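You operate a simulated robot arm through the tools that you are given. There is no shell and no other tool. Be economical: measure what you need, move in short steps, check, and stop when the job is done.

You are at the controls of a simulated robot arm. One attempt, no reset.

## Task
Take the double daisy and leave it in the dustpan. Put the sanding block on top of the clear cover. Put the big scoop on the clay saucer. Put the seed shaker in the drip tray. Put the tall spacer in the bowl. Take the tape measure and leave it on the square tile. Put the sawdust shaker on the work table top away on the door shelf top. Any order will do. Set down upright: sanding block, sawdust shaker.
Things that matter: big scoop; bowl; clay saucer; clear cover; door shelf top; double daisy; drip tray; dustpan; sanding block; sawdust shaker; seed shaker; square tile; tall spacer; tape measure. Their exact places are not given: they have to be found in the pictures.

It is judged by the outcome, as a careful person would: the job done as asked, and still so three seconds after it is handed in. It fails if anything else is knocked over, pushed out of place, dropped, spilled or broken. Lids that push on must go on centred and level and be pressed home; caps that screw on are set level and turned clockwise until they are tight.

## Robot
A 7-joint arm with a two-finger parallel gripper on a trunk, on a base that drives. Base frame: it is fixed to the floor where the robot stands at the start and does not move with it; the origin is under the middle of the robot, x ahead of it, y to its left, z up. Units: m, degrees, N and s.
With the tool pointing down near the work surface it reaches from about 0.16 to 0.42 m from the robot's upright axis, wherever it stands. Its first joint turns from -166.0 to 166.0 degrees. Places, roughly: big scoop (9x8x24 cm) [0.2, -1.8, 1.2]; bowl (15x15x7 cm) [1.2, 2.5, 0.8]; clay saucer (13x13x3 cm) [-0.2, 2.6, 0.9]; clear cover (24x17x10 cm) [-0.8, 2.3, 0.9]; door shelf top (13x32 cm) [-0.78, -0.48, 1.22]; double daisy (4x5x8 cm) [0.5, 0, 1.3]; drip tray (25x19x6 cm) [-2.4, 1.4, 0.4]; dustpan (23x27x12 cm) [-2.2, 1.1, 0.4]; sanding block (9x6x6 cm) [0.9, -1.8, 0.6]; sawdust shaker [1.5, 2.25, 0.75]; seed shaker [-1.25, 1, 0.5]; square tile (10x10x2 cm) [-1, 2.1, 0.9]; tall spacer (3x4x3 cm) [1, 2.5, 0.8]; tape measure (7x4x10 cm) [1.1, 2.4, 0.8]. Payload 3.4 kg.
The tool frame sits at the grasp point between the pads (the TCP): z along the fingers, y along the line on which they close. The tips reach 0.03 m beyond it. The gripper opens to 0.094 m. The fingers are 0.028 m wide and 0.01 m thick; the gripper's body (0.05 by 0.096 m) begins 0.055 m behind the TCP.
Orientation is that of the tool frame in the base frame, as [roll, pitch, yaw] about the fixed x, y, z axes, in that order (R = Rz(yaw) Ry(pitch) Rx(roll)). With the fingers straight down and closing along the base's y, the tool's x points along the base's -x, its y along +y and its z along -z.

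## Interface
- The arm moves only by the tool move_arm. Its argument "plan" is one flat list of numbers, 7 for each row, row after row: the closure, from 0 (fully open) to 1 (shut), then the shift along the tool's x, y, z in m, then the turn, a rotation vector about the tool's x, y, z in degrees. In form: [fingers, x, y, z, rx, ry, rz, fingers, x, y, z, rx, ry, rz, ...]. A call has 1 to 8 rows; each row shifts and turns the commanded pose from where the row before left it, along the tool's axes as they then stand. Rows are played at 5 a second. More than 0.05 m and 8.6 degrees between two rows, or a gripper value outside its range, and nothing of the call is played. Where a pose cannot be reached the arm comes as near as it can. A force on the tool above 40 N (or 10 N above the force at the start of the call, whichever is more), or a blocked arm, ends the call early, and 0.2 s more pass. The fingers move at their own pace (about 0.072 m/s each) and stop on an object; they squeeze with about 21 N. The grip force told is the motor's: it shows also when the fingers shut on nothing. Time passes only in rows, and 0.2 s behind the last, so rows that do not move let the fingers close. It gives the time, the measured TCP pose, the force on the tool (base axes), the opening and the grip force at its end, in the units of the frame above (readings bear some noise), with the torque about the TCP (base axes, N m) and any sound that the robot's microphone picked up.
- Cameras (640 x 400 px; columns grow to the right, rows downward): "scene" is now at [-0.0395, 0.0874, 1.663]; the picture's right is [-0.95, -0.33, 0.00], its down [-0.26, 0.74, -0.62] and it looks along [0.20, -0.59, -0.78] (base axes); focal length 214 px, centre (320, 200). "wrist" rides on the gripper at [0.076, 0.014, -0.102] in the tool frame; the picture's right is [-0.18, 0.98, 0.00], its down [-0.75, -0.14, -0.64] and it looks along [-0.63, -0.12, 0.77] (tool axes); focal length 243 px, centre (320, 200).
- grab_frame(camera): a new picture of that camera. It takes no simulated time.
- raise_lower(by): slides the trunk up (or, below 0, down) by that many m; the arm and the scene camera ride with it, the base frame stays. It gives what a move gives, with no picture.
- drive_base(legs): drives the robot by 1 to 6 legs, each [ahead, left, turn to the left] in m, m and degrees, along the robot's own axes; the way and the turn of a leg run together, so that a leg with both is an arc; at most 1.5 m and 180 degrees a leg. The arm and the cameras ride along, it lands a little off, and it stops where it bumps. It gives what a move gives.
- aim_head(pan, tilt): turns the head with the scene camera to pan (to the left, within 155 degrees either way) and tilt (down, from -29 to 69), counted from straight ahead of the robot. It gives what a move gives.
- measure_at(camera, pixels): for up to 12 pixels [column, row] of the newest picture of that camera ("zoom" is the newest enlarged one), the place [x, y, z] in the base frame of the surface seen there, good to about 0.003 m, but the place of the scene camera against the robot may be out by one fixed shift of up to 0.018 m in any direction. It takes no simulated time.
- zoom(camera, box): a new picture of the part [left, top, right, bottom] of that camera's present view, enlarged. It takes no simulated time.
- sign_off(): hands the job in; it is judged then, once.

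Work in short steps. Measure before you move; look again where a grasp or a placing could have gone wrong, and mend it. You have 138 turns and 150 pictures in all, those below and enlarged ones among them. Open the gripper and draw the arm clear of the work before you hand the job in, unless the task says otherwise; then end with one line.

The tools are called as name(argument=value, ...) on one line, values as JSON. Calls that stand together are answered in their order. move_arm: Moves the arm, as the interface text tells. Its arguments: {"type":"object","properties":{"plan":{"type":"array"}},"required":["plan"]} The other tools are called the same way: raise_lower (by) slides the trunk up or down; drive_base (legs) drives the base; aim_head (pan, tilt) turns the head that bears the scene camera; grab_frame (camera) takes a picture; measure_at (camera, pixels) gives the place of the surface under pixels of a picture; zoom (camera, box) takes an enlarged picture of a part of a camera's view; sign_off () hands the job in.

At the start:

```text
clock: 0.0
position: [-0.1066, -0.3561, 0.9991]
tcp_rot: [-180.0, -0.1, 179.9]
wrist_force: [-0.9, 0.6, 0.3]
ft_torque: [-0.02, 0.04, 0.01]
finger_gap: 0.0941
finger_force: 0.0
trunk travel left (down, up): [-0.325, 0.061]
robot x, y, heading: [0.0, -0.0022, 0.0]
head pan, tilt: [-70.9, 51.7]
```

scene: 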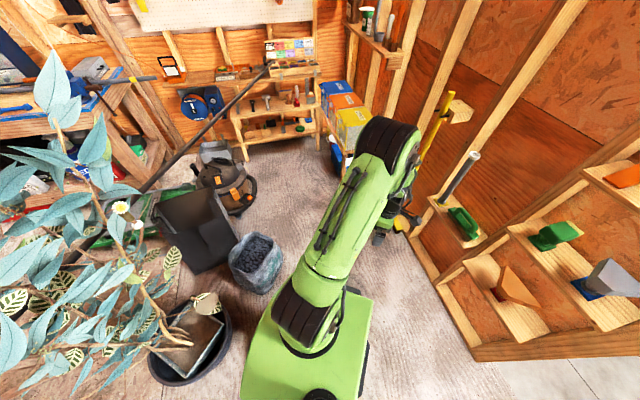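
wrist: 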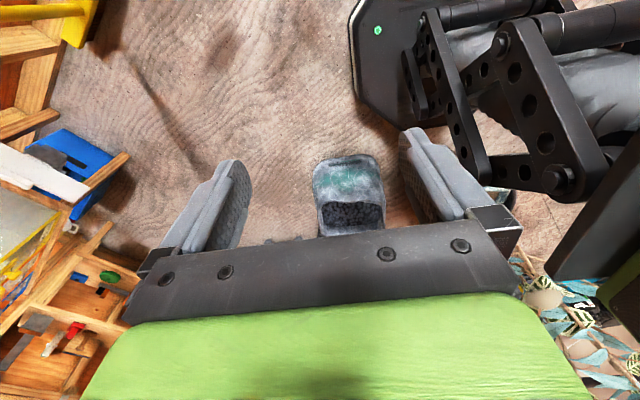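

The first picture shows the daisy near (120,208) and shelves on the right. I look around with the head first.

aim_head(pan=0, tilt=35)

grab_frame(camera="scene")

aim_head(pan=75, tilt=35)

grab_frame(camera="scene")

aim_head(pan=145, tilt=35)

grab_frame(camera="scene")

aim_head(pan=-140, tilt=35)

grab_frame(camera="scene")

aim_head(pan=-70, tilt=25)

grab_frame(camera="scene")

```text
clock: 1.4
position: [-0.1073, -0.3556, 0.9992]
tcp_rot: [180.0, 0.1, -180.0]
wrist_force: [-0.2, 0.1, -0.1]
ft_torque: [-0.01, 0.0, 0.01]
finger_gap: 0.0942
finger_force: 0.1
trunk travel left (down, up): [-0.325, 0.061]
robot x, y, heading: [-0.0031, 0.0002, 0.3]
head pan, tilt: [0.0, 35.0]
```

```text
147 pictures are left
```

scene: 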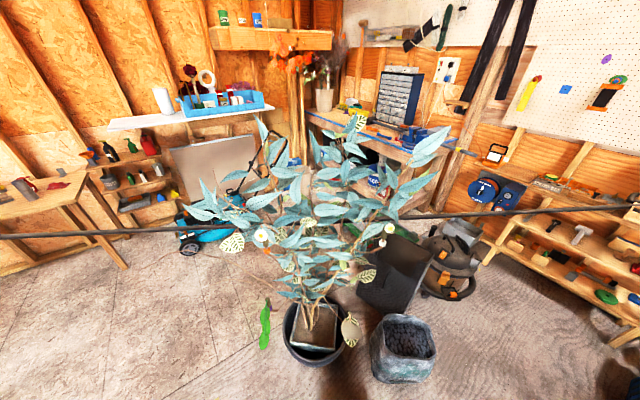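

```text
clock: 2.9
position: [-0.1069, -0.3551, 1.0002]
tcp_rot: [179.9, 0.0, -180.0]
wrist_force: [0.4, -0.1, 0.1]
ft_torque: [0.03, -0.01, 0.03]
finger_gap: 0.0942
finger_force: 0.0
trunk travel left (down, up): [-0.325, 0.061]
robot x, y, heading: [0.0011, -0.0018, 0.1]
head pan, tilt: [75.0, 35.0]
```

```text
146 pictures are left
```

scene: 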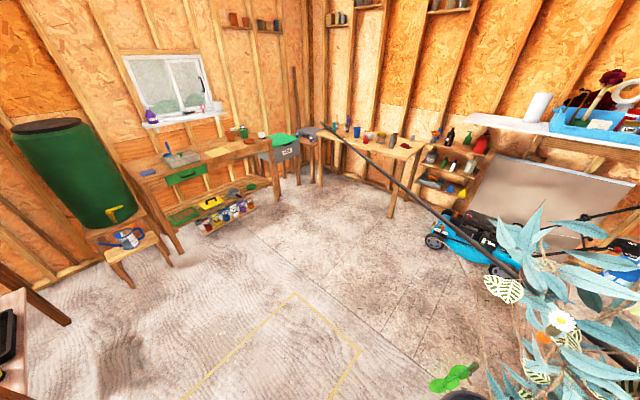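

```text
clock: 4.3
position: [-0.1072, -0.3558, 1.0008]
tcp_rot: [-180.0, 0.0, 180.0]
wrist_force: [0.4, -0.8, 0.0]
ft_torque: [0.01, -0.01, -0.01]
finger_gap: 0.0938
finger_force: 0.0
trunk travel left (down, up): [-0.325, 0.061]
robot x, y, heading: [0.0035, -0.0018, -0.1]
head pan, tilt: [145.0, 35.0]
```

```text
145 pictures are left
```

scene: 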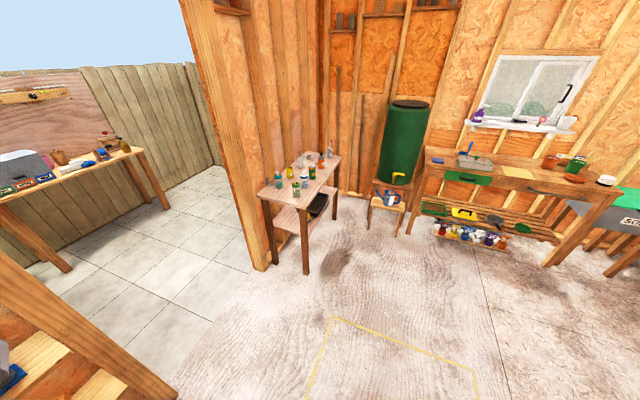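

```text
clock: 8.2
position: [-0.1077, -0.3558, 1.0012]
tcp_rot: [-179.9, 0.0, -179.9]
wrist_force: [-0.6, 1.0, 0.6]
ft_torque: [0.03, -0.05, -0.03]
finger_gap: 0.0941
finger_force: 0.1
trunk travel left (down, up): [-0.325, 0.061]
robot x, y, heading: [0.0026, 0.001, 0.1]
head pan, tilt: [-140.0, 35.0]
```

```text
144 pictures are left
```

scene: 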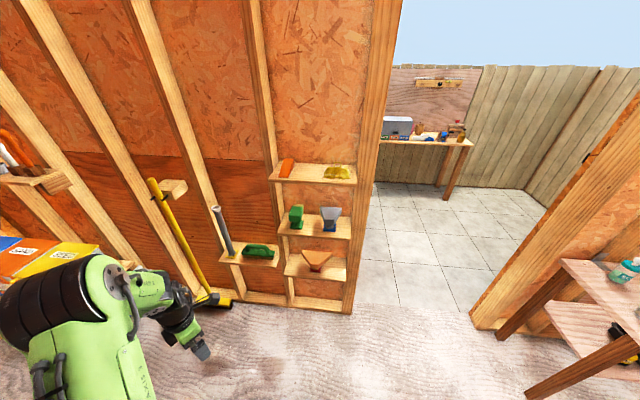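

```text
clock: 9.6
position: [-0.1066, -0.3561, 0.9998]
tcp_rot: [-180.0, -0.1, -179.9]
wrist_force: [-0.7, -0.5, 1.1]
ft_torque: [-0.03, 0.0, 0.03]
finger_gap: 0.0938
finger_force: 0.1
trunk travel left (down, up): [-0.325, 0.061]
robot x, y, heading: [-0.0013, 0.0028, -0.1]
head pan, tilt: [-70.0, 25.0]
```

```text
143 pictures are left
```

scene: 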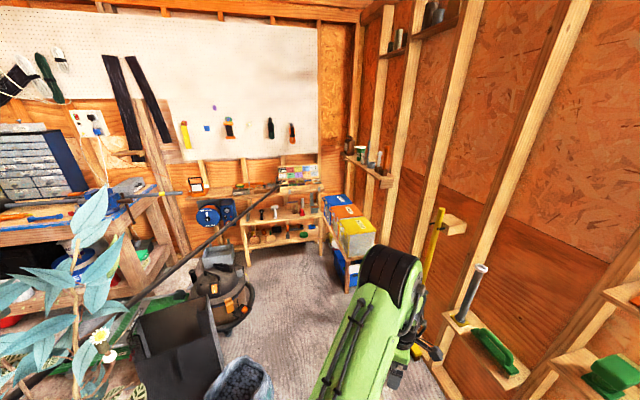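

I look at the plant first, and enlarge the nearest candidates.

zoom(camera="scene", box=[200, 120, 400, 245])

aim_head(pan=0, tilt=35)

zoom(camera="scene", box=[180, 100, 460, 275])

measure_at(camera="scene", pixels=[[262, 235], [388, 229], [300, 345], [265, 325], [405, 350]])

```text
3.20 times, centred on (300, 182) of scene
```

zoom: 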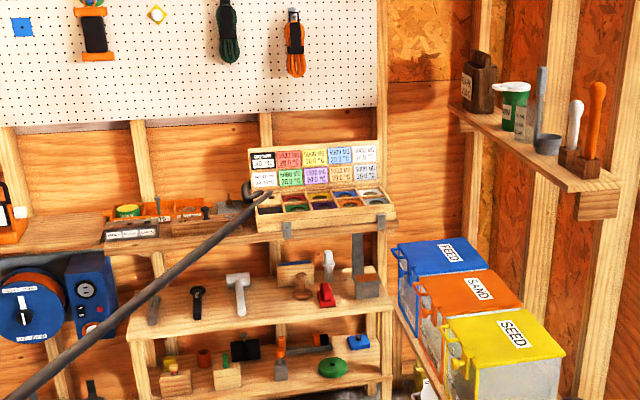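

```text
clock: 11.1
position: [-0.106, -0.3545, 1.0]
tcp_rot: [-180.0, -0.1, 180.0]
wrist_force: [0.9, 0.5, 0.0]
ft_torque: [0.02, -0.02, 0.01]
finger_gap: 0.094
finger_force: 0.1
trunk travel left (down, up): [-0.325, 0.061]
robot x, y, heading: [-0.0012, 0.0047, 0.0]
head pan, tilt: [0.0, 35.0]
```

```text
2.29 times, centred on (320, 188) of scene
```

zoom: 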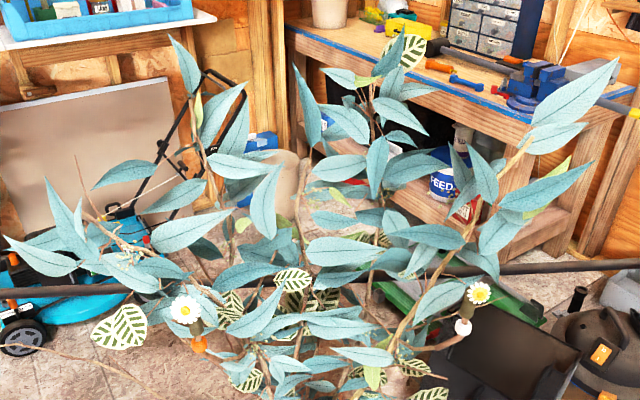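

```text
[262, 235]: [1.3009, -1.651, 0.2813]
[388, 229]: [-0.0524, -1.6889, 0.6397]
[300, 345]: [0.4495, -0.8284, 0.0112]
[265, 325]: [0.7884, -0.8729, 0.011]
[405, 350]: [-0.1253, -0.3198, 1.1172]
```

Two daisies: zoom (186,310) and (480,293). I enlarge each to tell which is double, and measure them and the dark pole.

zoom(camera="scene", box=[235, 210, 299, 250])

measure_at(camera="zoom", pixels=[[270, 250], [270, 200], [270, 310], [300, 360]])

zoom(camera="scene", box=[356, 210, 420, 250])

measure_at(camera="zoom", pixels=[[330, 180], [280, 330], [270, 350], [330, 120]])

grab_frame(camera="scene")

measure_at(camera="scene", pixels=[[30, 236], [130, 230], [450, 214], [560, 210], [262, 235], [388, 229], [320, 345], [405, 370], [288, 350], [350, 340]])

```text
10.00 times, centred on (267, 230) of scene
```

zoom: 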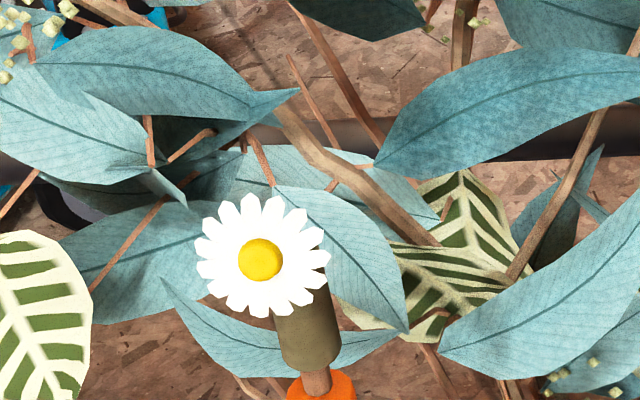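

```text
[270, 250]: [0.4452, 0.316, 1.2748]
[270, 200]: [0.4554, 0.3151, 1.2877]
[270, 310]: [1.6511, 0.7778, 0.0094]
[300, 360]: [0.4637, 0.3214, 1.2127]
```

```text
10.00 times, centred on (388, 230) of scene
```

zoom: 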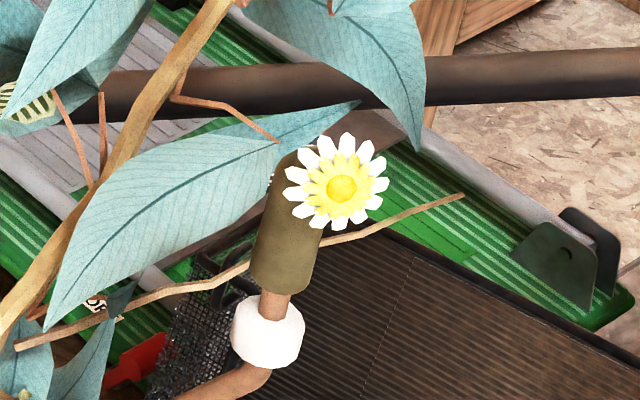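

```text
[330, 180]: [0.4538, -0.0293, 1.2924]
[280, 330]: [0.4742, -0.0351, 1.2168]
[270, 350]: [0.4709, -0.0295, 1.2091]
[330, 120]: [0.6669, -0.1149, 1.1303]
```

```text
138 pictures are left
```

scene: 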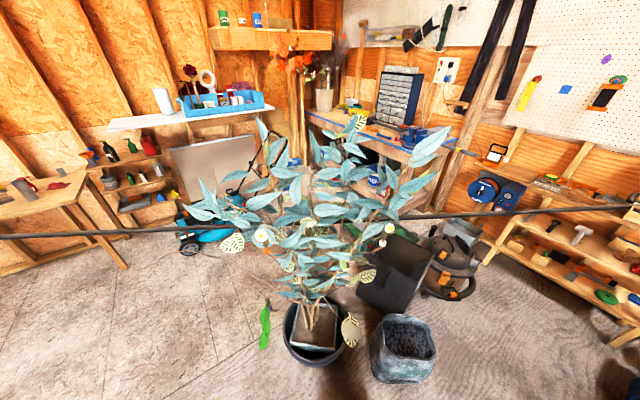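

```text
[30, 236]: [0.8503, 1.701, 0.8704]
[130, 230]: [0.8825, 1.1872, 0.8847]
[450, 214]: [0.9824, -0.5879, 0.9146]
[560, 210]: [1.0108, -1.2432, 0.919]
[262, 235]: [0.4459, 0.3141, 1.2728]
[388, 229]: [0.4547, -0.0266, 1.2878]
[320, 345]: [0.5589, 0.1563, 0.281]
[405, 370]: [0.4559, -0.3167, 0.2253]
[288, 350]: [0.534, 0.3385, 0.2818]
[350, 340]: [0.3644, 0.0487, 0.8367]
```

The right one (zoom view) is the double daisy, at about [0.454,-0.03,1.29], its body below down to z 1.22. I raise the trunk and bring the tool to in front of it.

raise_lower(by=0.06)

move_arm(plan=[0, -0.04, 0.02, -0.015, 0, 0, 0, 0, -0.04, 0.02, -0.015, 0, 0, 0, 0, -0.04, 0.02, -0.015, 0, 0, 0, 0, -0.04, 0.02, -0.015, 0, 0, 0, 0, -0.04, 0.02, -0.015, 0, 0, 0, 0, -0.04, 0.02, -0.015, 0, 0, 0, 0, -0.04, 0.02, -0.015, 0, 0, 0, 0, -0.04, 0.02, -0.015, 0, 0, 0])

grab_frame(camera="scene")

grab_frame(camera="wrist")

```text
clock: 12.1
position: [-0.1068, -0.3557, 1.0597]
tcp_rot: [-179.9, 0.1, -179.9]
wrist_force: [-0.2, 0.3, -0.6]
ft_torque: [0.02, 0.02, -0.01]
finger_gap: 0.0941
finger_force: 0.1
trunk travel left (down, up): [-0.385, 0.001]
robot x, y, heading: [0.0042, -0.0009, -0.1]
head pan, tilt: [0.0, 35.0]
```

```text
clock: 13.8
position: [0.2135, -0.1951, 1.1817]
tcp_rot: [-179.9, 0.0, -179.9]
wrist_force: [-0.1, 0.0, -0.2]
ft_torque: [0.0, -0.01, 0.01]
finger_gap: 0.0938
finger_force: 0.0
trunk travel left (down, up): [-0.385, 0.001]
robot x, y, heading: [0.0022, 0.0003, -0.1]
head pan, tilt: [0.0, 35.0]
```

```text
137 pictures are left
```

scene: 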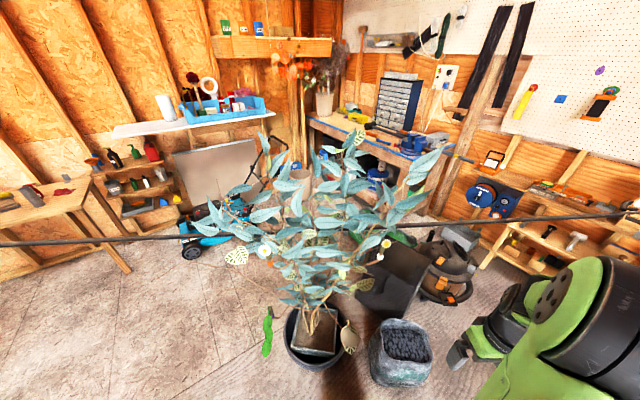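

```text
136 pictures are left
```

wrist: 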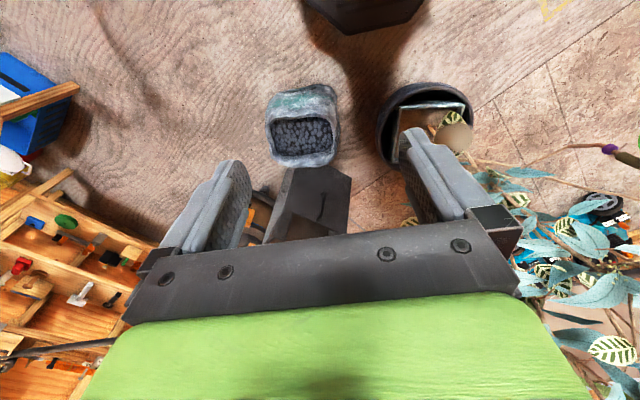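

Now I tilt the tool toward pointing forward while closing in on the daisy.

move_arm(plan=[0, -0.0137, 0.0165, -0.006, 0, -8.5, 0, 0, -0.0144, 0.0165, -0.0039, 0, -8.5, 0, 0, -0.0149, 0.0165, -0.0017, 0, -8.5, 0, 0, -0.015, 0.0165, 0.0005, 0, -8.5, 0, 0, -0.0147, 0.0165, 0.0027, 0, -8.5, 0, 0, -0.0142, 0.0165, 0.0049, 0, -8.5, 0, 0, -0.0133, 0.0165, 0.0068, 0, -8.5, 0, 0, -0.0122, 0.0165, 0.0088, 0, -8.5, 0])

grab_frame(camera="wrist")

grab_frame(camera="scene")

```text
clock: 15.7
position: [0.3459, -0.1614, 1.3199]
tcp_rot: [179.6, 66.2, 179.6]
wrist_force: [-0.6, 0.8, -0.3]
ft_torque: [0.0, -0.01, 0.01]
finger_gap: 0.0938
finger_force: 0.0
out of reach, approached as far as the arm can: row 3, 4, 5, 6, 8
trunk travel left (down, up): [-0.385, 0.001]
robot x, y, heading: [-0.0028, -0.0005, 0.5]
head pan, tilt: [0.0, 35.0]
```

```text
135 pictures are left
```

wrist: 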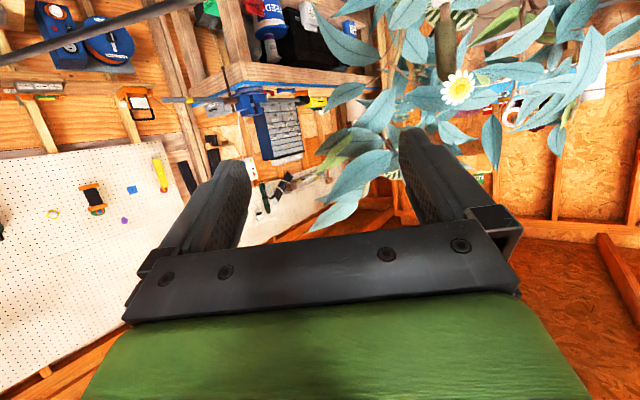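

```text
134 pictures are left
```

scene: 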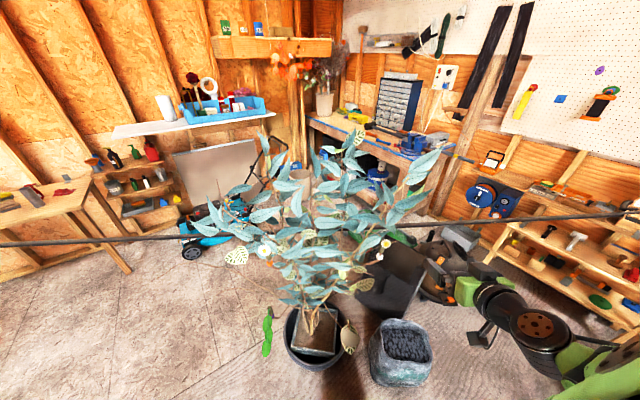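

The flower is in the wrist view at (458,88), its body at (446,40). I measure it there.

measure_at(camera="wrist", pixels=[[458, 88], [446, 30], [446, 55], [435, 50], [456, 50], [445, 8], [480, 75], [440, 90]])

zoom(camera="wrist", box=[380, 0, 540, 100])

```text
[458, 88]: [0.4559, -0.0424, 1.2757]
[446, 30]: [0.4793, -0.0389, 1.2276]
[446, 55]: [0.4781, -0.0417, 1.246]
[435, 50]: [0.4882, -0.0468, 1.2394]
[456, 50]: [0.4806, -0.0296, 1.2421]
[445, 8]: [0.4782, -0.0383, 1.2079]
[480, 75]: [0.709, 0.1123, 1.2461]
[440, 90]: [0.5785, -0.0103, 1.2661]
```

```text
4.00 times, centred on (460, 50) of wrist
```

zoom: 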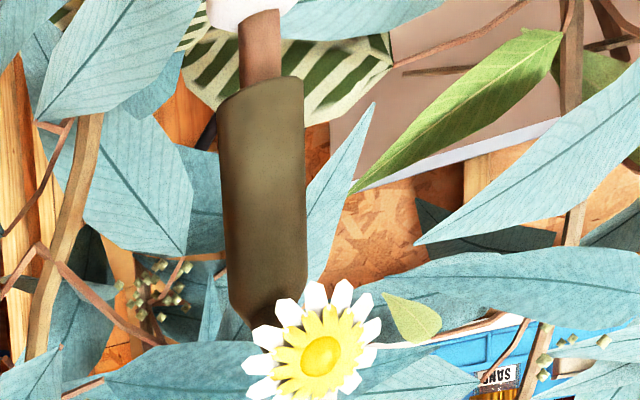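

I check with a still row whether the arm is still striving for the earlier commanded pose.

move_arm(plan=[0.3, 0, 0, 0, 0, 0, 0])

```text
clock: 16.1
position: [0.3464, -0.1603, 1.3181]
tcp_rot: [179.7, 66.2, 179.8]
wrist_force: [0.7, 0.6, -0.1]
ft_torque: [0.01, 0.02, -0.04]
finger_gap: 0.0659
finger_force: 0.0
trunk travel left (down, up): [-0.385, 0.001]
robot x, y, heading: [-0.0009, 0.0026, -0.0]
head pan, tilt: [0.0, 35.0]
```

The command restarts from the actual pose. I move over toward the pre-grasp point at this tilt.

move_arm(plan=[0.3, 0.0111, 0.0244, 0.0159, 0, 0, 0, 0.3, 0.0111, 0.0244, 0.0159, 0, 0, 0, 0.3, 0.0111, 0.0244, 0.0159, 0, 0, 0, 0.3, 0.0111, 0.0244, 0.0159, 0, 0, 0, 0.3, 0.0111, 0.0244, 0.0159, 0, 0, 0])

```text
clock: 17.2
position: [0.378, -0.1339, 1.3068]
tcp_rot: [-179.7, 68.0, -179.8]
wrist_force: [0.3, 1.4, -0.3]
ft_torque: [-0.01, -0.01, -0.05]
finger_gap: 0.0658
finger_force: 0.2
out of reach, approached as far as the arm can: row 1, 2, 3, 4, 5
trunk travel left (down, up): [-0.385, 0.001]
robot x, y, heading: [0.0011, 0.0009, -0.0]
head pan, tilt: [0.0, 35.0]
```

Reach is limited by configuration, so I use the trunk and the base: down 0.07 and left 0.095, and then look at base clearance and the daisy.

raise_lower(by=-0.07)

drive_base(legs=[[0, 0.095, 0]])

grab_frame(camera="wrist")

aim_head(pan=-10, tilt=65)

grab_frame(camera="scene")

```text
clock: 18.3
position: [0.3768, -0.1361, 1.2358]
tcp_rot: [179.9, 68.0, -180.0]
wrist_force: [-0.1, 0.2, -0.6]
ft_torque: [-0.02, 0.02, 0.01]
finger_gap: 0.0658
finger_force: 0.0
trunk travel left (down, up): [-0.315, 0.071]
robot x, y, heading: [0.0039, 0.0008, -0.3]
head pan, tilt: [0.0, 35.0]
```

```text
clock: 19.5
position: [0.3776, -0.0361, 1.2364]
tcp_rot: [-179.8, 68.1, 180.0]
wrist_force: [0.3, -0.4, 0.3]
ft_torque: [-0.05, 0.01, -0.01]
finger_gap: 0.066
finger_force: 0.0
trunk travel left (down, up): [-0.315, 0.071]
robot x, y, heading: [-0.0, 0.1005, -0.2]
head pan, tilt: [0.0, 35.0]
```

```text
132 pictures are left
```

wrist: 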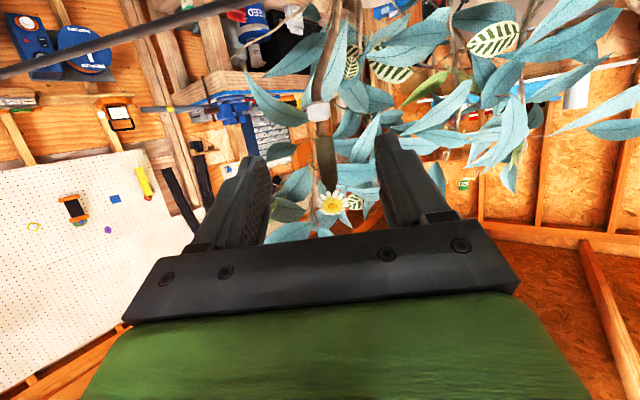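

```text
clock: 20.4
position: [0.3769, -0.0389, 1.2366]
tcp_rot: [179.9, 68.0, 179.9]
wrist_force: [0.1, 0.1, 0.4]
ft_torque: [0.02, 0.01, 0.0]
finger_gap: 0.0659
finger_force: 0.1
trunk travel left (down, up): [-0.315, 0.071]
robot x, y, heading: [0.0019, 0.0943, 0.2]
head pan, tilt: [-10.0, 65.0]
```

```text
131 pictures are left
```

scene: 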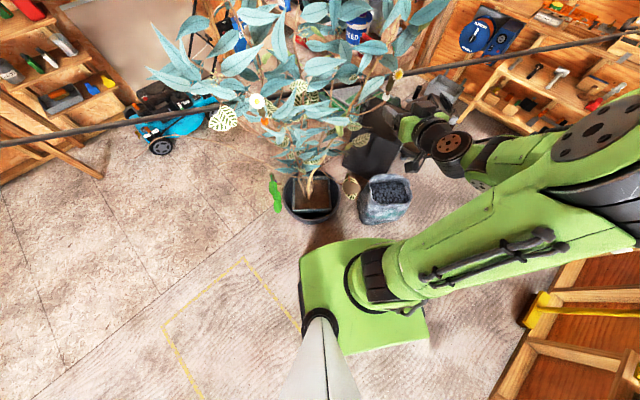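

Alignment is good: the daisy sits between the fingers in the wrist view at (330,200). I measure the daisy body, and the base and pot edges.

measure_at(camera="wrist", pixels=[[331, 203], [326, 150], [327, 175], [318, 110], [340, 130]])

measure_at(camera="scene", pixels=[[302, 262], [400, 243], [312, 225], [385, 222], [300, 330], [425, 310], [302, 352], [425, 345]])

zoom(camera="wrist", box=[230, 80, 422, 240])

```text
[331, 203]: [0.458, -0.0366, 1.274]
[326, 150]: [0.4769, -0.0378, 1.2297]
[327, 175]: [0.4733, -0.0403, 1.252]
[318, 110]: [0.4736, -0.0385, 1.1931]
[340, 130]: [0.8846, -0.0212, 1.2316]
```

```text
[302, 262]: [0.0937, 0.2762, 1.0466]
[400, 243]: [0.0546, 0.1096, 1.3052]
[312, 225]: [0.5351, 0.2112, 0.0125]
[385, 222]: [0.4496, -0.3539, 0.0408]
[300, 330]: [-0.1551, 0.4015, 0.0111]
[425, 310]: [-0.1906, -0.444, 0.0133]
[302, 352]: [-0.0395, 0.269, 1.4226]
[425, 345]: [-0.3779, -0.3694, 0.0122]
```

```text
2.50 times, centred on (326, 160) of wrist
```

zoom: 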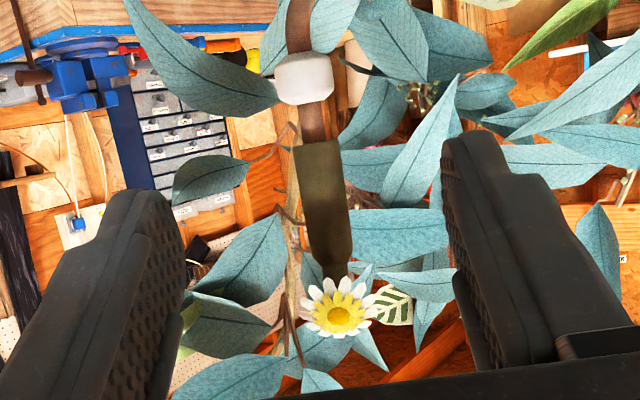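

The daisy's body is centred at y -0.039, front at x 0.475. I go straight forward 0.097 and close.

move_arm(plan=[0.3, -0.0122, -0.001, 0.03, 0, 0, 0, 0.3, -0.0122, 0, 0.03, 0, 0, 0, 0.3, -0.0122, 0, 0.03, 0, 0, 0, 0.3, 0, 0, 0, 0, 0, 0])

grab_frame(camera="wrist")

```text
clock: 21.4
position: [0.4723, -0.0416, 1.2392]
tcp_rot: [-179.9, 67.9, 179.8]
wrist_force: [0.3, -0.2, 0.1]
ft_torque: [-0.04, 0.0, -0.03]
finger_gap: 0.0658
finger_force: 0.1
trunk travel left (down, up): [-0.315, 0.071]
robot x, y, heading: [0.0006, 0.0989, -0.0]
head pan, tilt: [-10.0, 65.0]
```

```text
129 pictures are left
```

wrist: 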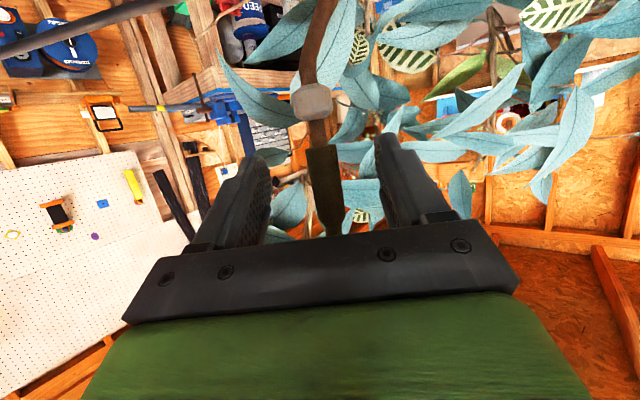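

The body is between the fingers. I close on it.

move_arm(plan=[0.6, 0, 0, 0, 0, 0, 0, 1, 0, 0, 0, 0, 0, 0, 1, 0, 0, 0, 0, 0, 0, 1, 0, 0, 0, 0, 0, 0])

raise_lower(by=0.05)

grab_frame(camera="wrist")

```text
clock: 22.4
position: [0.4722, -0.0402, 1.2383]
tcp_rot: [179.9, 68.0, -180.0]
wrist_force: [-0.9, 2.8, -0.3]
ft_torque: [0.01, 0.03, 0.06]
finger_gap: 0.0292
finger_force: 20.9
trunk travel left (down, up): [-0.315, 0.071]
robot x, y, heading: [0.0007, 0.1, -0.2]
head pan, tilt: [-10.0, 65.0]
```

```text
clock: 23.3
position: [0.4736, -0.0408, 1.2899]
tcp_rot: [-179.8, 68.0, -180.0]
wrist_force: [0.3, 0.1, -0.6]
ft_torque: [0.0, -0.03, -0.02]
finger_gap: 0.029
finger_force: 21.1
trunk travel left (down, up): [-0.365, 0.021]
robot x, y, heading: [0.0016, 0.0979, -0.0]
head pan, tilt: [-10.0, 65.0]
```

```text
128 pictures are left
```

wrist: 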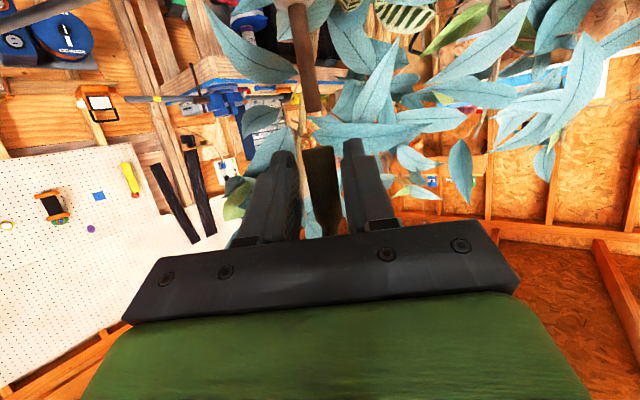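

The daisy is off its stem. I back away from the plant and turn left to face the door, then look.

drive_base(legs=[[-0.3, 0, 0], [0, 0, 160]])

aim_head(pan=0, tilt=30)

grab_frame(camera="scene")

measure_at(camera="scene", pixels=[[60, 300], [200, 250], [320, 300], [440, 250], [520, 300], [580, 250], [320, 200]])

```text
clock: 31.9
position: [-0.6916, 0.3914, 1.2899]
tcp_rot: [180.0, 68.0, -20.1]
wrist_force: [0.0, -1.0, -0.1]
ft_torque: [0.01, 0.02, 0.0]
finger_gap: 0.029
finger_force: 20.8
trunk travel left (down, up): [-0.365, 0.021]
robot x, y, heading: [-0.2947, 0.0992, 159.7]
head pan, tilt: [-10.0, 65.0]
```

```text
clock: 32.9
position: [-0.6908, 0.3915, 1.2871]
tcp_rot: [180.0, 68.1, -20.1]
wrist_force: [-0.2, 0.1, -0.4]
ft_torque: [-0.01, -0.03, 0.01]
finger_gap: 0.029
finger_force: 20.9
trunk travel left (down, up): [-0.365, 0.021]
robot x, y, heading: [-0.2961, 0.0991, 159.8]
head pan, tilt: [0.0, 30.0]
```

```text
127 pictures are left
```

scene: 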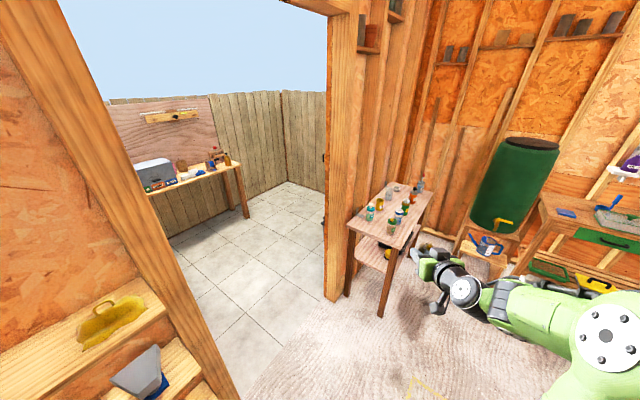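

```text
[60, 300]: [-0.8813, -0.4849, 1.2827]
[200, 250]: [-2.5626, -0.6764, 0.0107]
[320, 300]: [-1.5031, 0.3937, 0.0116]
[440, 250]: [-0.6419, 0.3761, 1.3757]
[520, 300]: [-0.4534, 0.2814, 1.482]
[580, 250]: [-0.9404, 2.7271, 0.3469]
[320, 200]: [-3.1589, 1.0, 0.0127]
```

I measure the door posts, the bottle table and the outside bench.

measure_at(camera="scene", pixels=[[330, 295], [345, 295], [200, 300], [160, 250], [235, 395], [385, 200], [350, 222], [385, 312], [395, 215], [372, 218], [215, 170], [150, 190]])

zoom(camera="scene", box=[300, 150, 460, 270])

grab_frame(camera="wrist")

```text
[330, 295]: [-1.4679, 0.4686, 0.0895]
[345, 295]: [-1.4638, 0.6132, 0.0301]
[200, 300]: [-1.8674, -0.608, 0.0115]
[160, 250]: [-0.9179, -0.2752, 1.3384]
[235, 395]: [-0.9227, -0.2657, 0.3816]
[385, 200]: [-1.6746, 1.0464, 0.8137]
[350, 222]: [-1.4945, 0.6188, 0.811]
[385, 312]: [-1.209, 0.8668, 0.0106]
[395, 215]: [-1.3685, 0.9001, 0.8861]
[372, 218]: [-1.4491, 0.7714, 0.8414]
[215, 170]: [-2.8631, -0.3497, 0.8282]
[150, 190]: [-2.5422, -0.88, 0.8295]
```

```text
3.33 times, centred on (380, 210) of scene
```

zoom: 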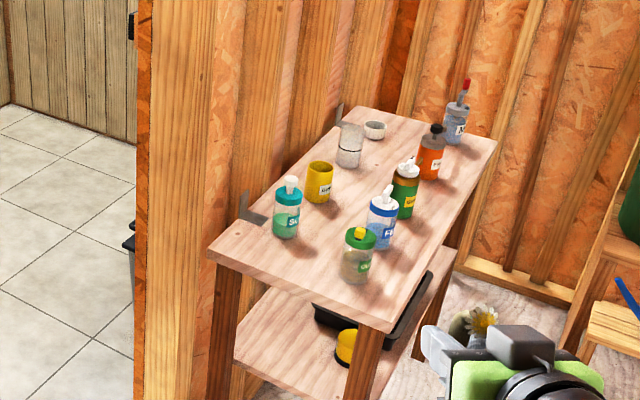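

```text
125 pictures are left
```

wrist: 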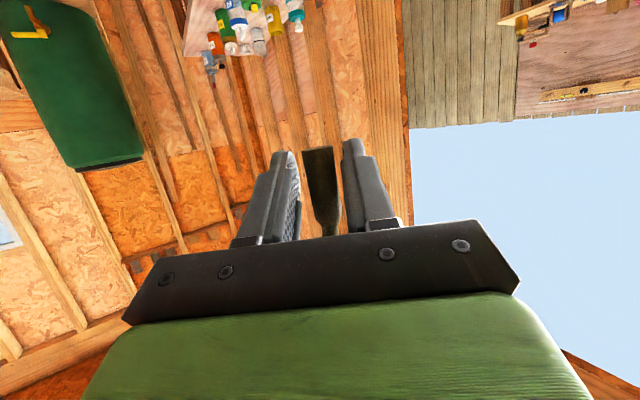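

Door gap runs from [-0.92,-0.27] to [-1.47,0.47], so I go through it square, along heading 210, then look along the outside.

drive_base(legs=[[0, 0, 50], [0.113, -0.412, 0], [1.3, 0, 0]])

aim_head(pan=-85, tilt=40)

grab_frame(camera="scene")

```text
clock: 43.9
position: [-2.1998, -0.3562, 1.2876]
tcp_rot: [-179.9, 68.0, 30.9]
wrist_force: [-0.4, 0.2, 0.5]
ft_torque: [0.01, 0.01, -0.05]
finger_gap: 0.0291
finger_force: 21.3
trunk travel left (down, up): [-0.365, 0.021]
robot x, y, heading: [-1.7205, -0.2328, -149.3]
head pan, tilt: [0.0, 30.0]
```

```text
clock: 45.5
position: [-2.1995, -0.3555, 1.2882]
tcp_rot: [-179.9, 68.0, 30.8]
wrist_force: [0.3, -1.2, -0.3]
ft_torque: [-0.03, 0.0, -0.01]
finger_gap: 0.0292
finger_force: 20.8
trunk travel left (down, up): [-0.365, 0.021]
robot x, y, heading: [-1.7221, -0.234, -149.2]
head pan, tilt: [-85.0, 40.0]
```

```text
124 pictures are left
```

scene: 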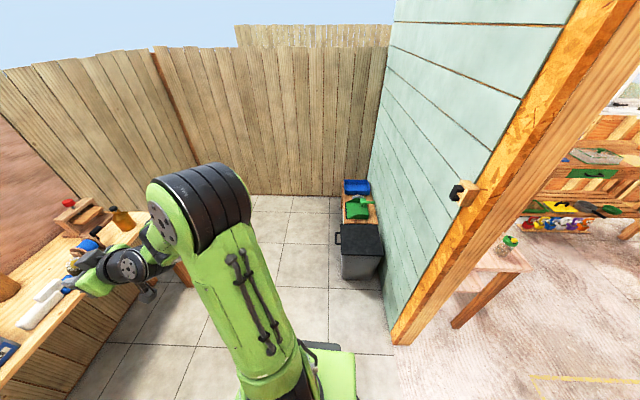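

The green dustpan is at (358,207), the blue tray at (357,187), past a grey bin. I enlarge and measure.

zoom(camera="scene", box=[316, 170, 412, 230])

measure_at(camera="scene", pixels=[[357, 188], [358, 208], [345, 206], [362, 201], [360, 220], [375, 220], [342, 232], [382, 230], [378, 275], [345, 275], [405, 343], [384, 200]])

```text
6.67 times, centred on (364, 200) of scene
```

zoom: 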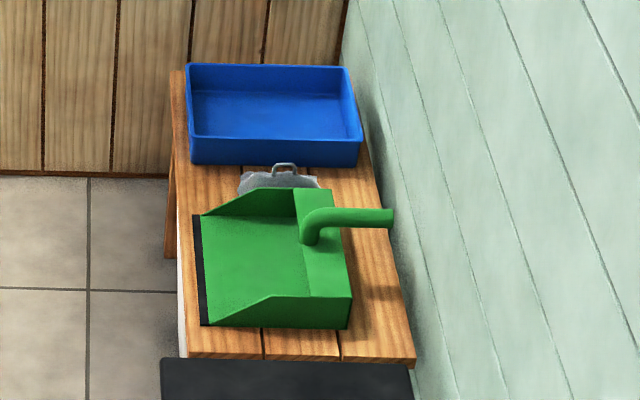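

```text
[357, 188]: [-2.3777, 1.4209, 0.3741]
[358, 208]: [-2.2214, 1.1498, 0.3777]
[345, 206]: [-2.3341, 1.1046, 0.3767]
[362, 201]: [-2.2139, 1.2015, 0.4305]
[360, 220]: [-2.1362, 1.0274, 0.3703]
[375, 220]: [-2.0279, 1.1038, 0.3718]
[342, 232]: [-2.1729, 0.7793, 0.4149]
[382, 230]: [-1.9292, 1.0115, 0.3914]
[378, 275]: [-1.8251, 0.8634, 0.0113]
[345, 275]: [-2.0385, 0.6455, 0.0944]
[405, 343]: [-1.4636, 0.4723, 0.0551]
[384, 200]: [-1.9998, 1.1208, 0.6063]
```

I drive out around the bin, turn to face the bench (heading 31) and come abreast of the dustpan.

drive_base(legs=[[0.318, -0.693, 0], [0, 0, -180], [0.1, 0.755, 0]])

aim_head(pan=0, tilt=60)

grab_frame(camera="scene")

measure_at(camera="scene", pixels=[[320, 250], [320, 200], [280, 250], [360, 250], [320, 300], [250, 200], [400, 200], [320, 150]])

```text
clock: 60.4
position: [-2.1743, 1.016, 1.2881]
tcp_rot: [-179.9, 68.0, -147.7]
wrist_force: [0.0, 0.0, 0.0]
ft_torque: [0.0, 0.0, -0.02]
finger_gap: 0.0291
finger_force: 21.2
trunk travel left (down, up): [-0.365, 0.021]
robot x, y, heading: [-2.6478, 0.88, 32.2]
head pan, tilt: [-85.0, 40.0]
```

```text
clock: 62.0
position: [-2.1729, 1.017, 1.2889]
tcp_rot: [-180.0, 68.0, -147.7]
wrist_force: [-0.4, 1.4, -0.5]
ft_torque: [-0.02, -0.01, 0.0]
finger_gap: 0.029
finger_force: 20.9
trunk travel left (down, up): [-0.365, 0.021]
robot x, y, heading: [-2.6481, 0.8806, 32.2]
head pan, tilt: [0.0, 60.0]
```

```text
122 pictures are left
```

scene: 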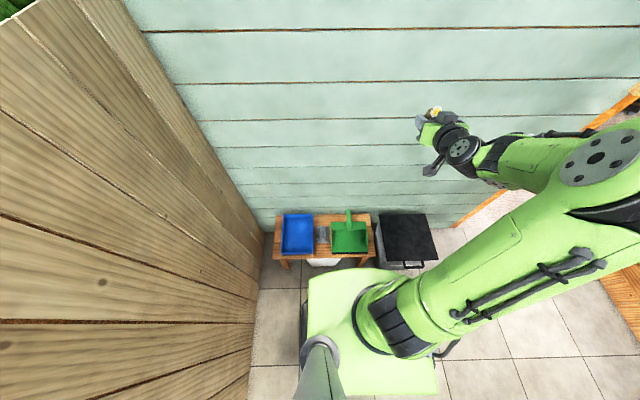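

```text
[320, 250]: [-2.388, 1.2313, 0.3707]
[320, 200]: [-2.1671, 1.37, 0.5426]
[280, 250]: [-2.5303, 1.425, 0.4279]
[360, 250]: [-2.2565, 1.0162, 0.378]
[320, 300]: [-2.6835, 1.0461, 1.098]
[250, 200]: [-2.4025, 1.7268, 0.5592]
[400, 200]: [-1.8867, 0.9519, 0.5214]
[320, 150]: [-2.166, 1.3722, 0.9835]
```

I measure the dustpan and bench more closely to know how much closer to come.

zoom(camera="scene", box=[264, 200, 392, 280])

measure_at(camera="zoom", pixels=[[430, 190], [350, 260], [515, 260], [360, 150], [510, 150], [430, 130], [180, 160], [80, 260], [260, 260], [90, 80], [430, 320], [430, 250]])

```text
5.00 times, centred on (328, 240) of scene
```

zoom: 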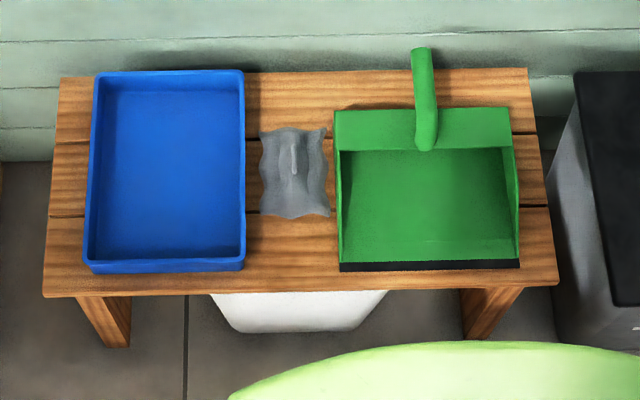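

```text
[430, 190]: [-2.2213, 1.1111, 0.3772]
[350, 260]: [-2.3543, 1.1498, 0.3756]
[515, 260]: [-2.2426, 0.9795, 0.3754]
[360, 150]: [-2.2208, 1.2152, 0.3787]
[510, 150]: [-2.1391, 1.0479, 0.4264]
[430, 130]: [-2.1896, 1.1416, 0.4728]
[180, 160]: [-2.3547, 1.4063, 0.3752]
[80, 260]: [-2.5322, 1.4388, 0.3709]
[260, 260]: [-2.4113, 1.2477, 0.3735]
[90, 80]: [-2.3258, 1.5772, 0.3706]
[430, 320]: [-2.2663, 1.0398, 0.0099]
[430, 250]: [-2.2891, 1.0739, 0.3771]
```

Pan interior is centred near [-2.25,1.10], floor z 0.377. I go 0.05 ahead, lower the trunk, and turn the tool downward while drawing it in.

drive_base(legs=[[0.055, 0, 0]])

raise_lower(by=-0.36)

move_arm(plan=[1, 0.0151, 0.0125, -0.004, 0, 8.5, 0, 1, 0.0156, 0.0125, -0.0017, 0, 8.5, 0, 1, 0.0156, 0.0125, 0.0006, 0, 8.5, 0, 1, 0.0154, 0.0125, 0.0029, 0, 8.5, 0, 1, 0.0148, 0.0125, 0.0051, 0, 8.5, 0, 1, 0.0139, 0.0125, 0.0072, 0, 8.5, 0, 1, 0.0126, 0.0125, 0.0092, 0, 8.5, 0, 1, 0.0111, 0.0125, 0.011, 0, 8.5, 0])

grab_frame(camera="wrist")

grab_frame(camera="scene")

```text
clock: 63.0
position: [-2.1247, 1.0466, 1.2887]
tcp_rot: [-180.0, 67.9, -147.8]
wrist_force: [0.2, -0.3, -0.7]
ft_torque: [0.02, 0.0, 0.02]
finger_gap: 0.0289
finger_force: 21.3
trunk travel left (down, up): [-0.365, 0.021]
robot x, y, heading: [-2.5981, 0.9085, 32.2]
head pan, tilt: [0.0, 60.0]
```

```text
clock: 66.5
position: [-2.1266, 1.046, 0.9282]
tcp_rot: [-180.0, 68.0, -147.8]
wrist_force: [-0.4, -0.4, -0.2]
ft_torque: [0.0, 0.01, 0.01]
finger_gap: 0.0288
finger_force: 20.9
trunk travel left (down, up): [-0.005, 0.381]
robot x, y, heading: [-2.5998, 0.9115, 32.2]
head pan, tilt: [0.0, 60.0]
```

```text
clock: 68.2
position: [-2.2438, 1.0896, 0.8286]
tcp_rot: [180.0, -0.3, -147.8]
wrist_force: [-0.3, 0.4, 0.8]
ft_torque: [0.01, -0.01, 0.03]
finger_gap: 0.029
finger_force: 21.0
trunk travel left (down, up): [-0.005, 0.381]
robot x, y, heading: [-2.5982, 0.9077, 32.3]
head pan, tilt: [0.0, 60.0]
```

```text
120 pictures are left
```

wrist: 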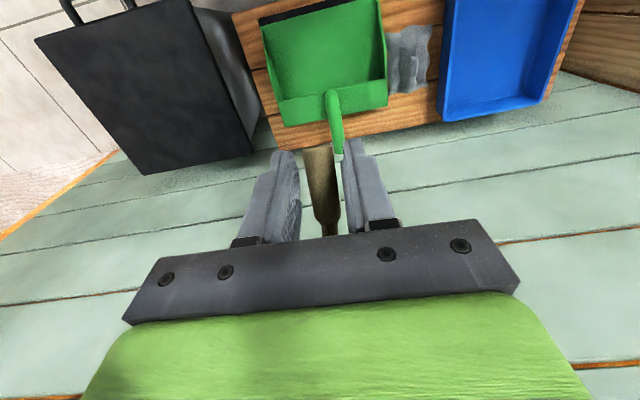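

```text
119 pictures are left
```

scene: 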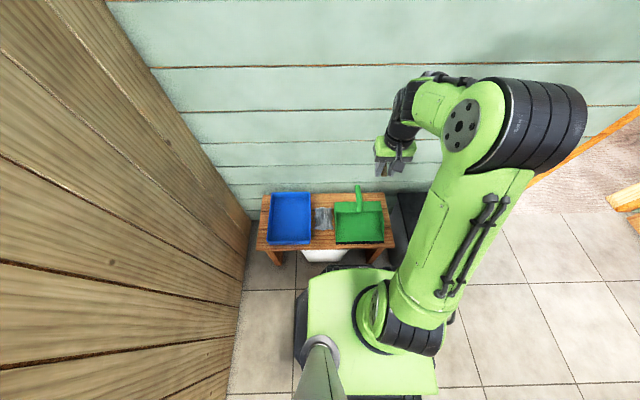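

Tool is pointing down above the pan. I check the pan's place with the wrist camera.

measure_at(camera="wrist", pixels=[[323, 50], [270, 30], [380, 10], [285, 95], [380, 80], [333, 100], [325, 5], [500, 50], [445, 110], [545, 95]])

```text
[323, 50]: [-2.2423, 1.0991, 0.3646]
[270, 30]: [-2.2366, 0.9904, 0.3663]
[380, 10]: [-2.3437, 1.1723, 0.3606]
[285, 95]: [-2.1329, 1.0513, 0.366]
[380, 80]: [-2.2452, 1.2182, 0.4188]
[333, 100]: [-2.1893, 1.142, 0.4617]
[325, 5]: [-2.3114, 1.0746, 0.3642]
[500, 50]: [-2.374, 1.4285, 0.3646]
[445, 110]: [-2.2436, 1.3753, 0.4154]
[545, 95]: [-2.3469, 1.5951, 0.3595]
```

Floor z is 0.365 by the wrist camera. I descend straight, shifting 0.012 back toward the lip.

move_arm(plan=[1, 0.006, 0, 0.049, 0, 0, 0, 1, 0.006, 0, 0.049, 0, 0, 0, 1, 0, 0, 0.049, 0, 0, 0, 1, 0, 0, 0.049, 0, 0, 0, 1, 0, 0, 0.049, 0, 0, 0, 1, 0, 0, 0.049, 0, 0, 0, 1, 0, 0, 0.049, 0, 0, 0, 1, 0, 0, 0.049, 0, 0, 0])

move_arm(plan=[1, 0, 0, 0.017, 0, 0, 0, 1, 0, 0, 0.015, 0, 0, 0])

grab_frame(camera="wrist")

```text
clock: 70.0
position: [-2.2508, 1.0847, 0.4333]
tcp_rot: [-180.0, 0.1, -147.7]
wrist_force: [0.8, -0.9, 0.0]
ft_torque: [0.02, 0.05, -0.01]
finger_gap: 0.0293
finger_force: 20.9
trunk travel left (down, up): [-0.005, 0.381]
robot x, y, heading: [-2.6, 0.9129, 32.2]
head pan, tilt: [0.0, 60.0]
```

```text
clock: 70.7
position: [-2.253, 1.0834, 0.4034]
tcp_rot: [180.0, 0.0, -147.7]
wrist_force: [0.4, -0.4, -0.4]
ft_torque: [0.03, 0.0, 0.03]
finger_gap: 0.0291
finger_force: 21.2
trunk travel left (down, up): [-0.005, 0.381]
robot x, y, heading: [-2.5991, 0.9072, 32.3]
head pan, tilt: [0.0, 60.0]
```

```text
118 pictures are left
```

wrist: 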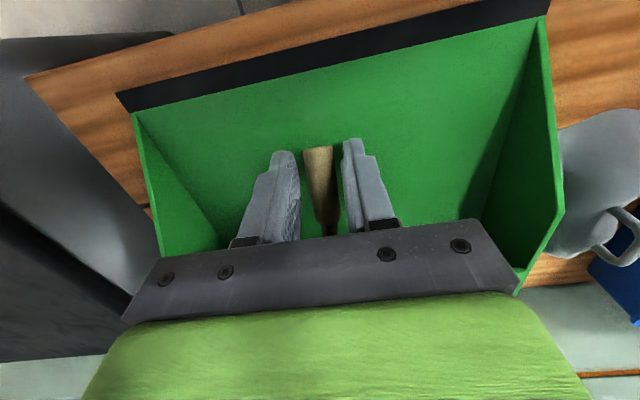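

The daisy is over the pan floor. I open gently and rise.

move_arm(plan=[0.6, 0, 0, 0, 0, 0, 0, 0.4, 0, 0, 0, 0, 0, 0, 0.3, 0, 0, 0, 0, 0, 0, 0.3, 0, 0, -0.03, 0, 0, 0, 0.3, 0, 0, -0.05, 0, 0, 0, 0.3, 0, 0, -0.05, 0, 0, 0, 0.3, 0, 0, -0.05, 0, 0, 0, 0.1, 0, 0, -0.05, 0, 0, 0])

grab_frame(camera="wrist")

```text
clock: 72.5
position: [-2.2562, 1.085, 0.6383]
tcp_rot: [180.0, -0.1, -147.8]
wrist_force: [0.0, 0.6, -0.9]
ft_torque: [0.0, -0.01, -0.02]
finger_gap: 0.0846
finger_force: 0.0
trunk travel left (down, up): [-0.005, 0.381]
robot x, y, heading: [-2.6013, 0.9125, 32.2]
head pan, tilt: [0.0, 60.0]
```

```text
117 pictures are left
```

wrist: 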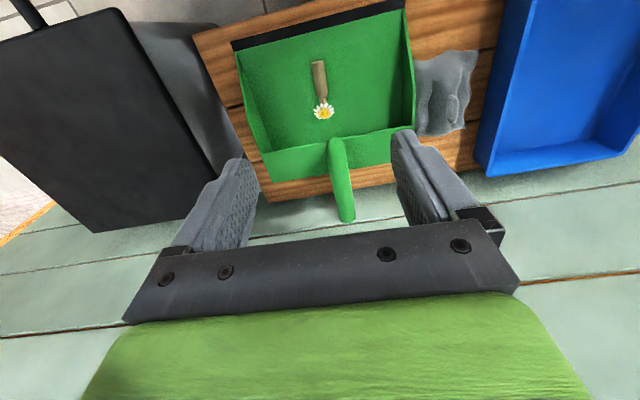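

The daisy lies in the pan. Next the seed shaker: I raise the trunk a bit, drive back in through the door and face the bottle table.

raise_lower(by=0.2)

drive_base(legs=[[-0.167, -0.734, 0], [0.304, -0.7, 0], [1.15, 0, 0], [0, 0, 103]])

aim_head(pan=10, tilt=45)

grab_frame(camera="scene")

grab_frame(camera="wrist")

```text
clock: 74.6
position: [-2.2563, 1.0854, 0.8359]
tcp_rot: [-180.0, 0.0, -147.8]
wrist_force: [-0.4, 0.6, -0.7]
ft_torque: [-0.01, 0.01, 0.02]
finger_gap: 0.0849
finger_force: 0.1
trunk travel left (down, up): [-0.205, 0.181]
robot x, y, heading: [-2.6022, 0.9105, 32.2]
head pan, tilt: [0.0, 60.0]
```

```text
clock: 92.0
position: [-0.9866, 0.7698, 0.8356]
tcp_rot: [180.0, 0.0, -46.9]
wrist_force: [-0.7, -0.3, 0.0]
ft_torque: [-0.01, 0.0, 0.02]
finger_gap: 0.0846
finger_force: 0.1
trunk travel left (down, up): [-0.205, 0.181]
robot x, y, heading: [-0.7502, 0.4632, 133.1]
head pan, tilt: [0.0, 60.0]
```

```text
clock: 92.7
position: [-0.9862, 0.7684, 0.8359]
tcp_rot: [179.9, 0.0, -46.8]
wrist_force: [0.4, 0.1, -0.4]
ft_torque: [0.01, 0.02, 0.01]
finger_gap: 0.0845
finger_force: 0.0
trunk travel left (down, up): [-0.205, 0.181]
robot x, y, heading: [-0.7494, 0.4632, 133.1]
head pan, tilt: [10.0, 45.0]
```

```text
116 pictures are left
```

scene: 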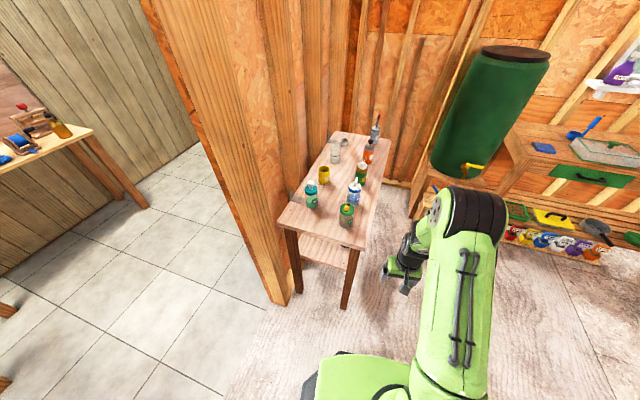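

```text
115 pictures are left
```

wrist: 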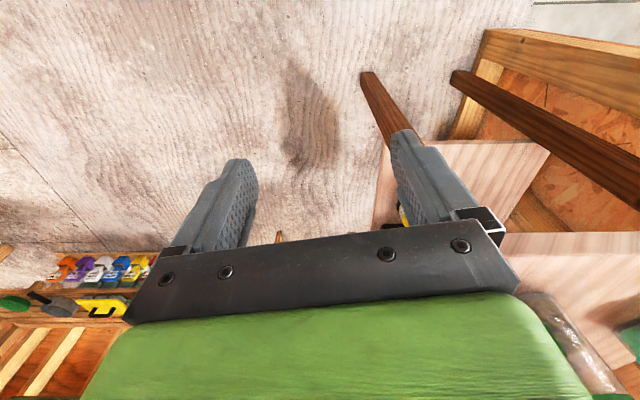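

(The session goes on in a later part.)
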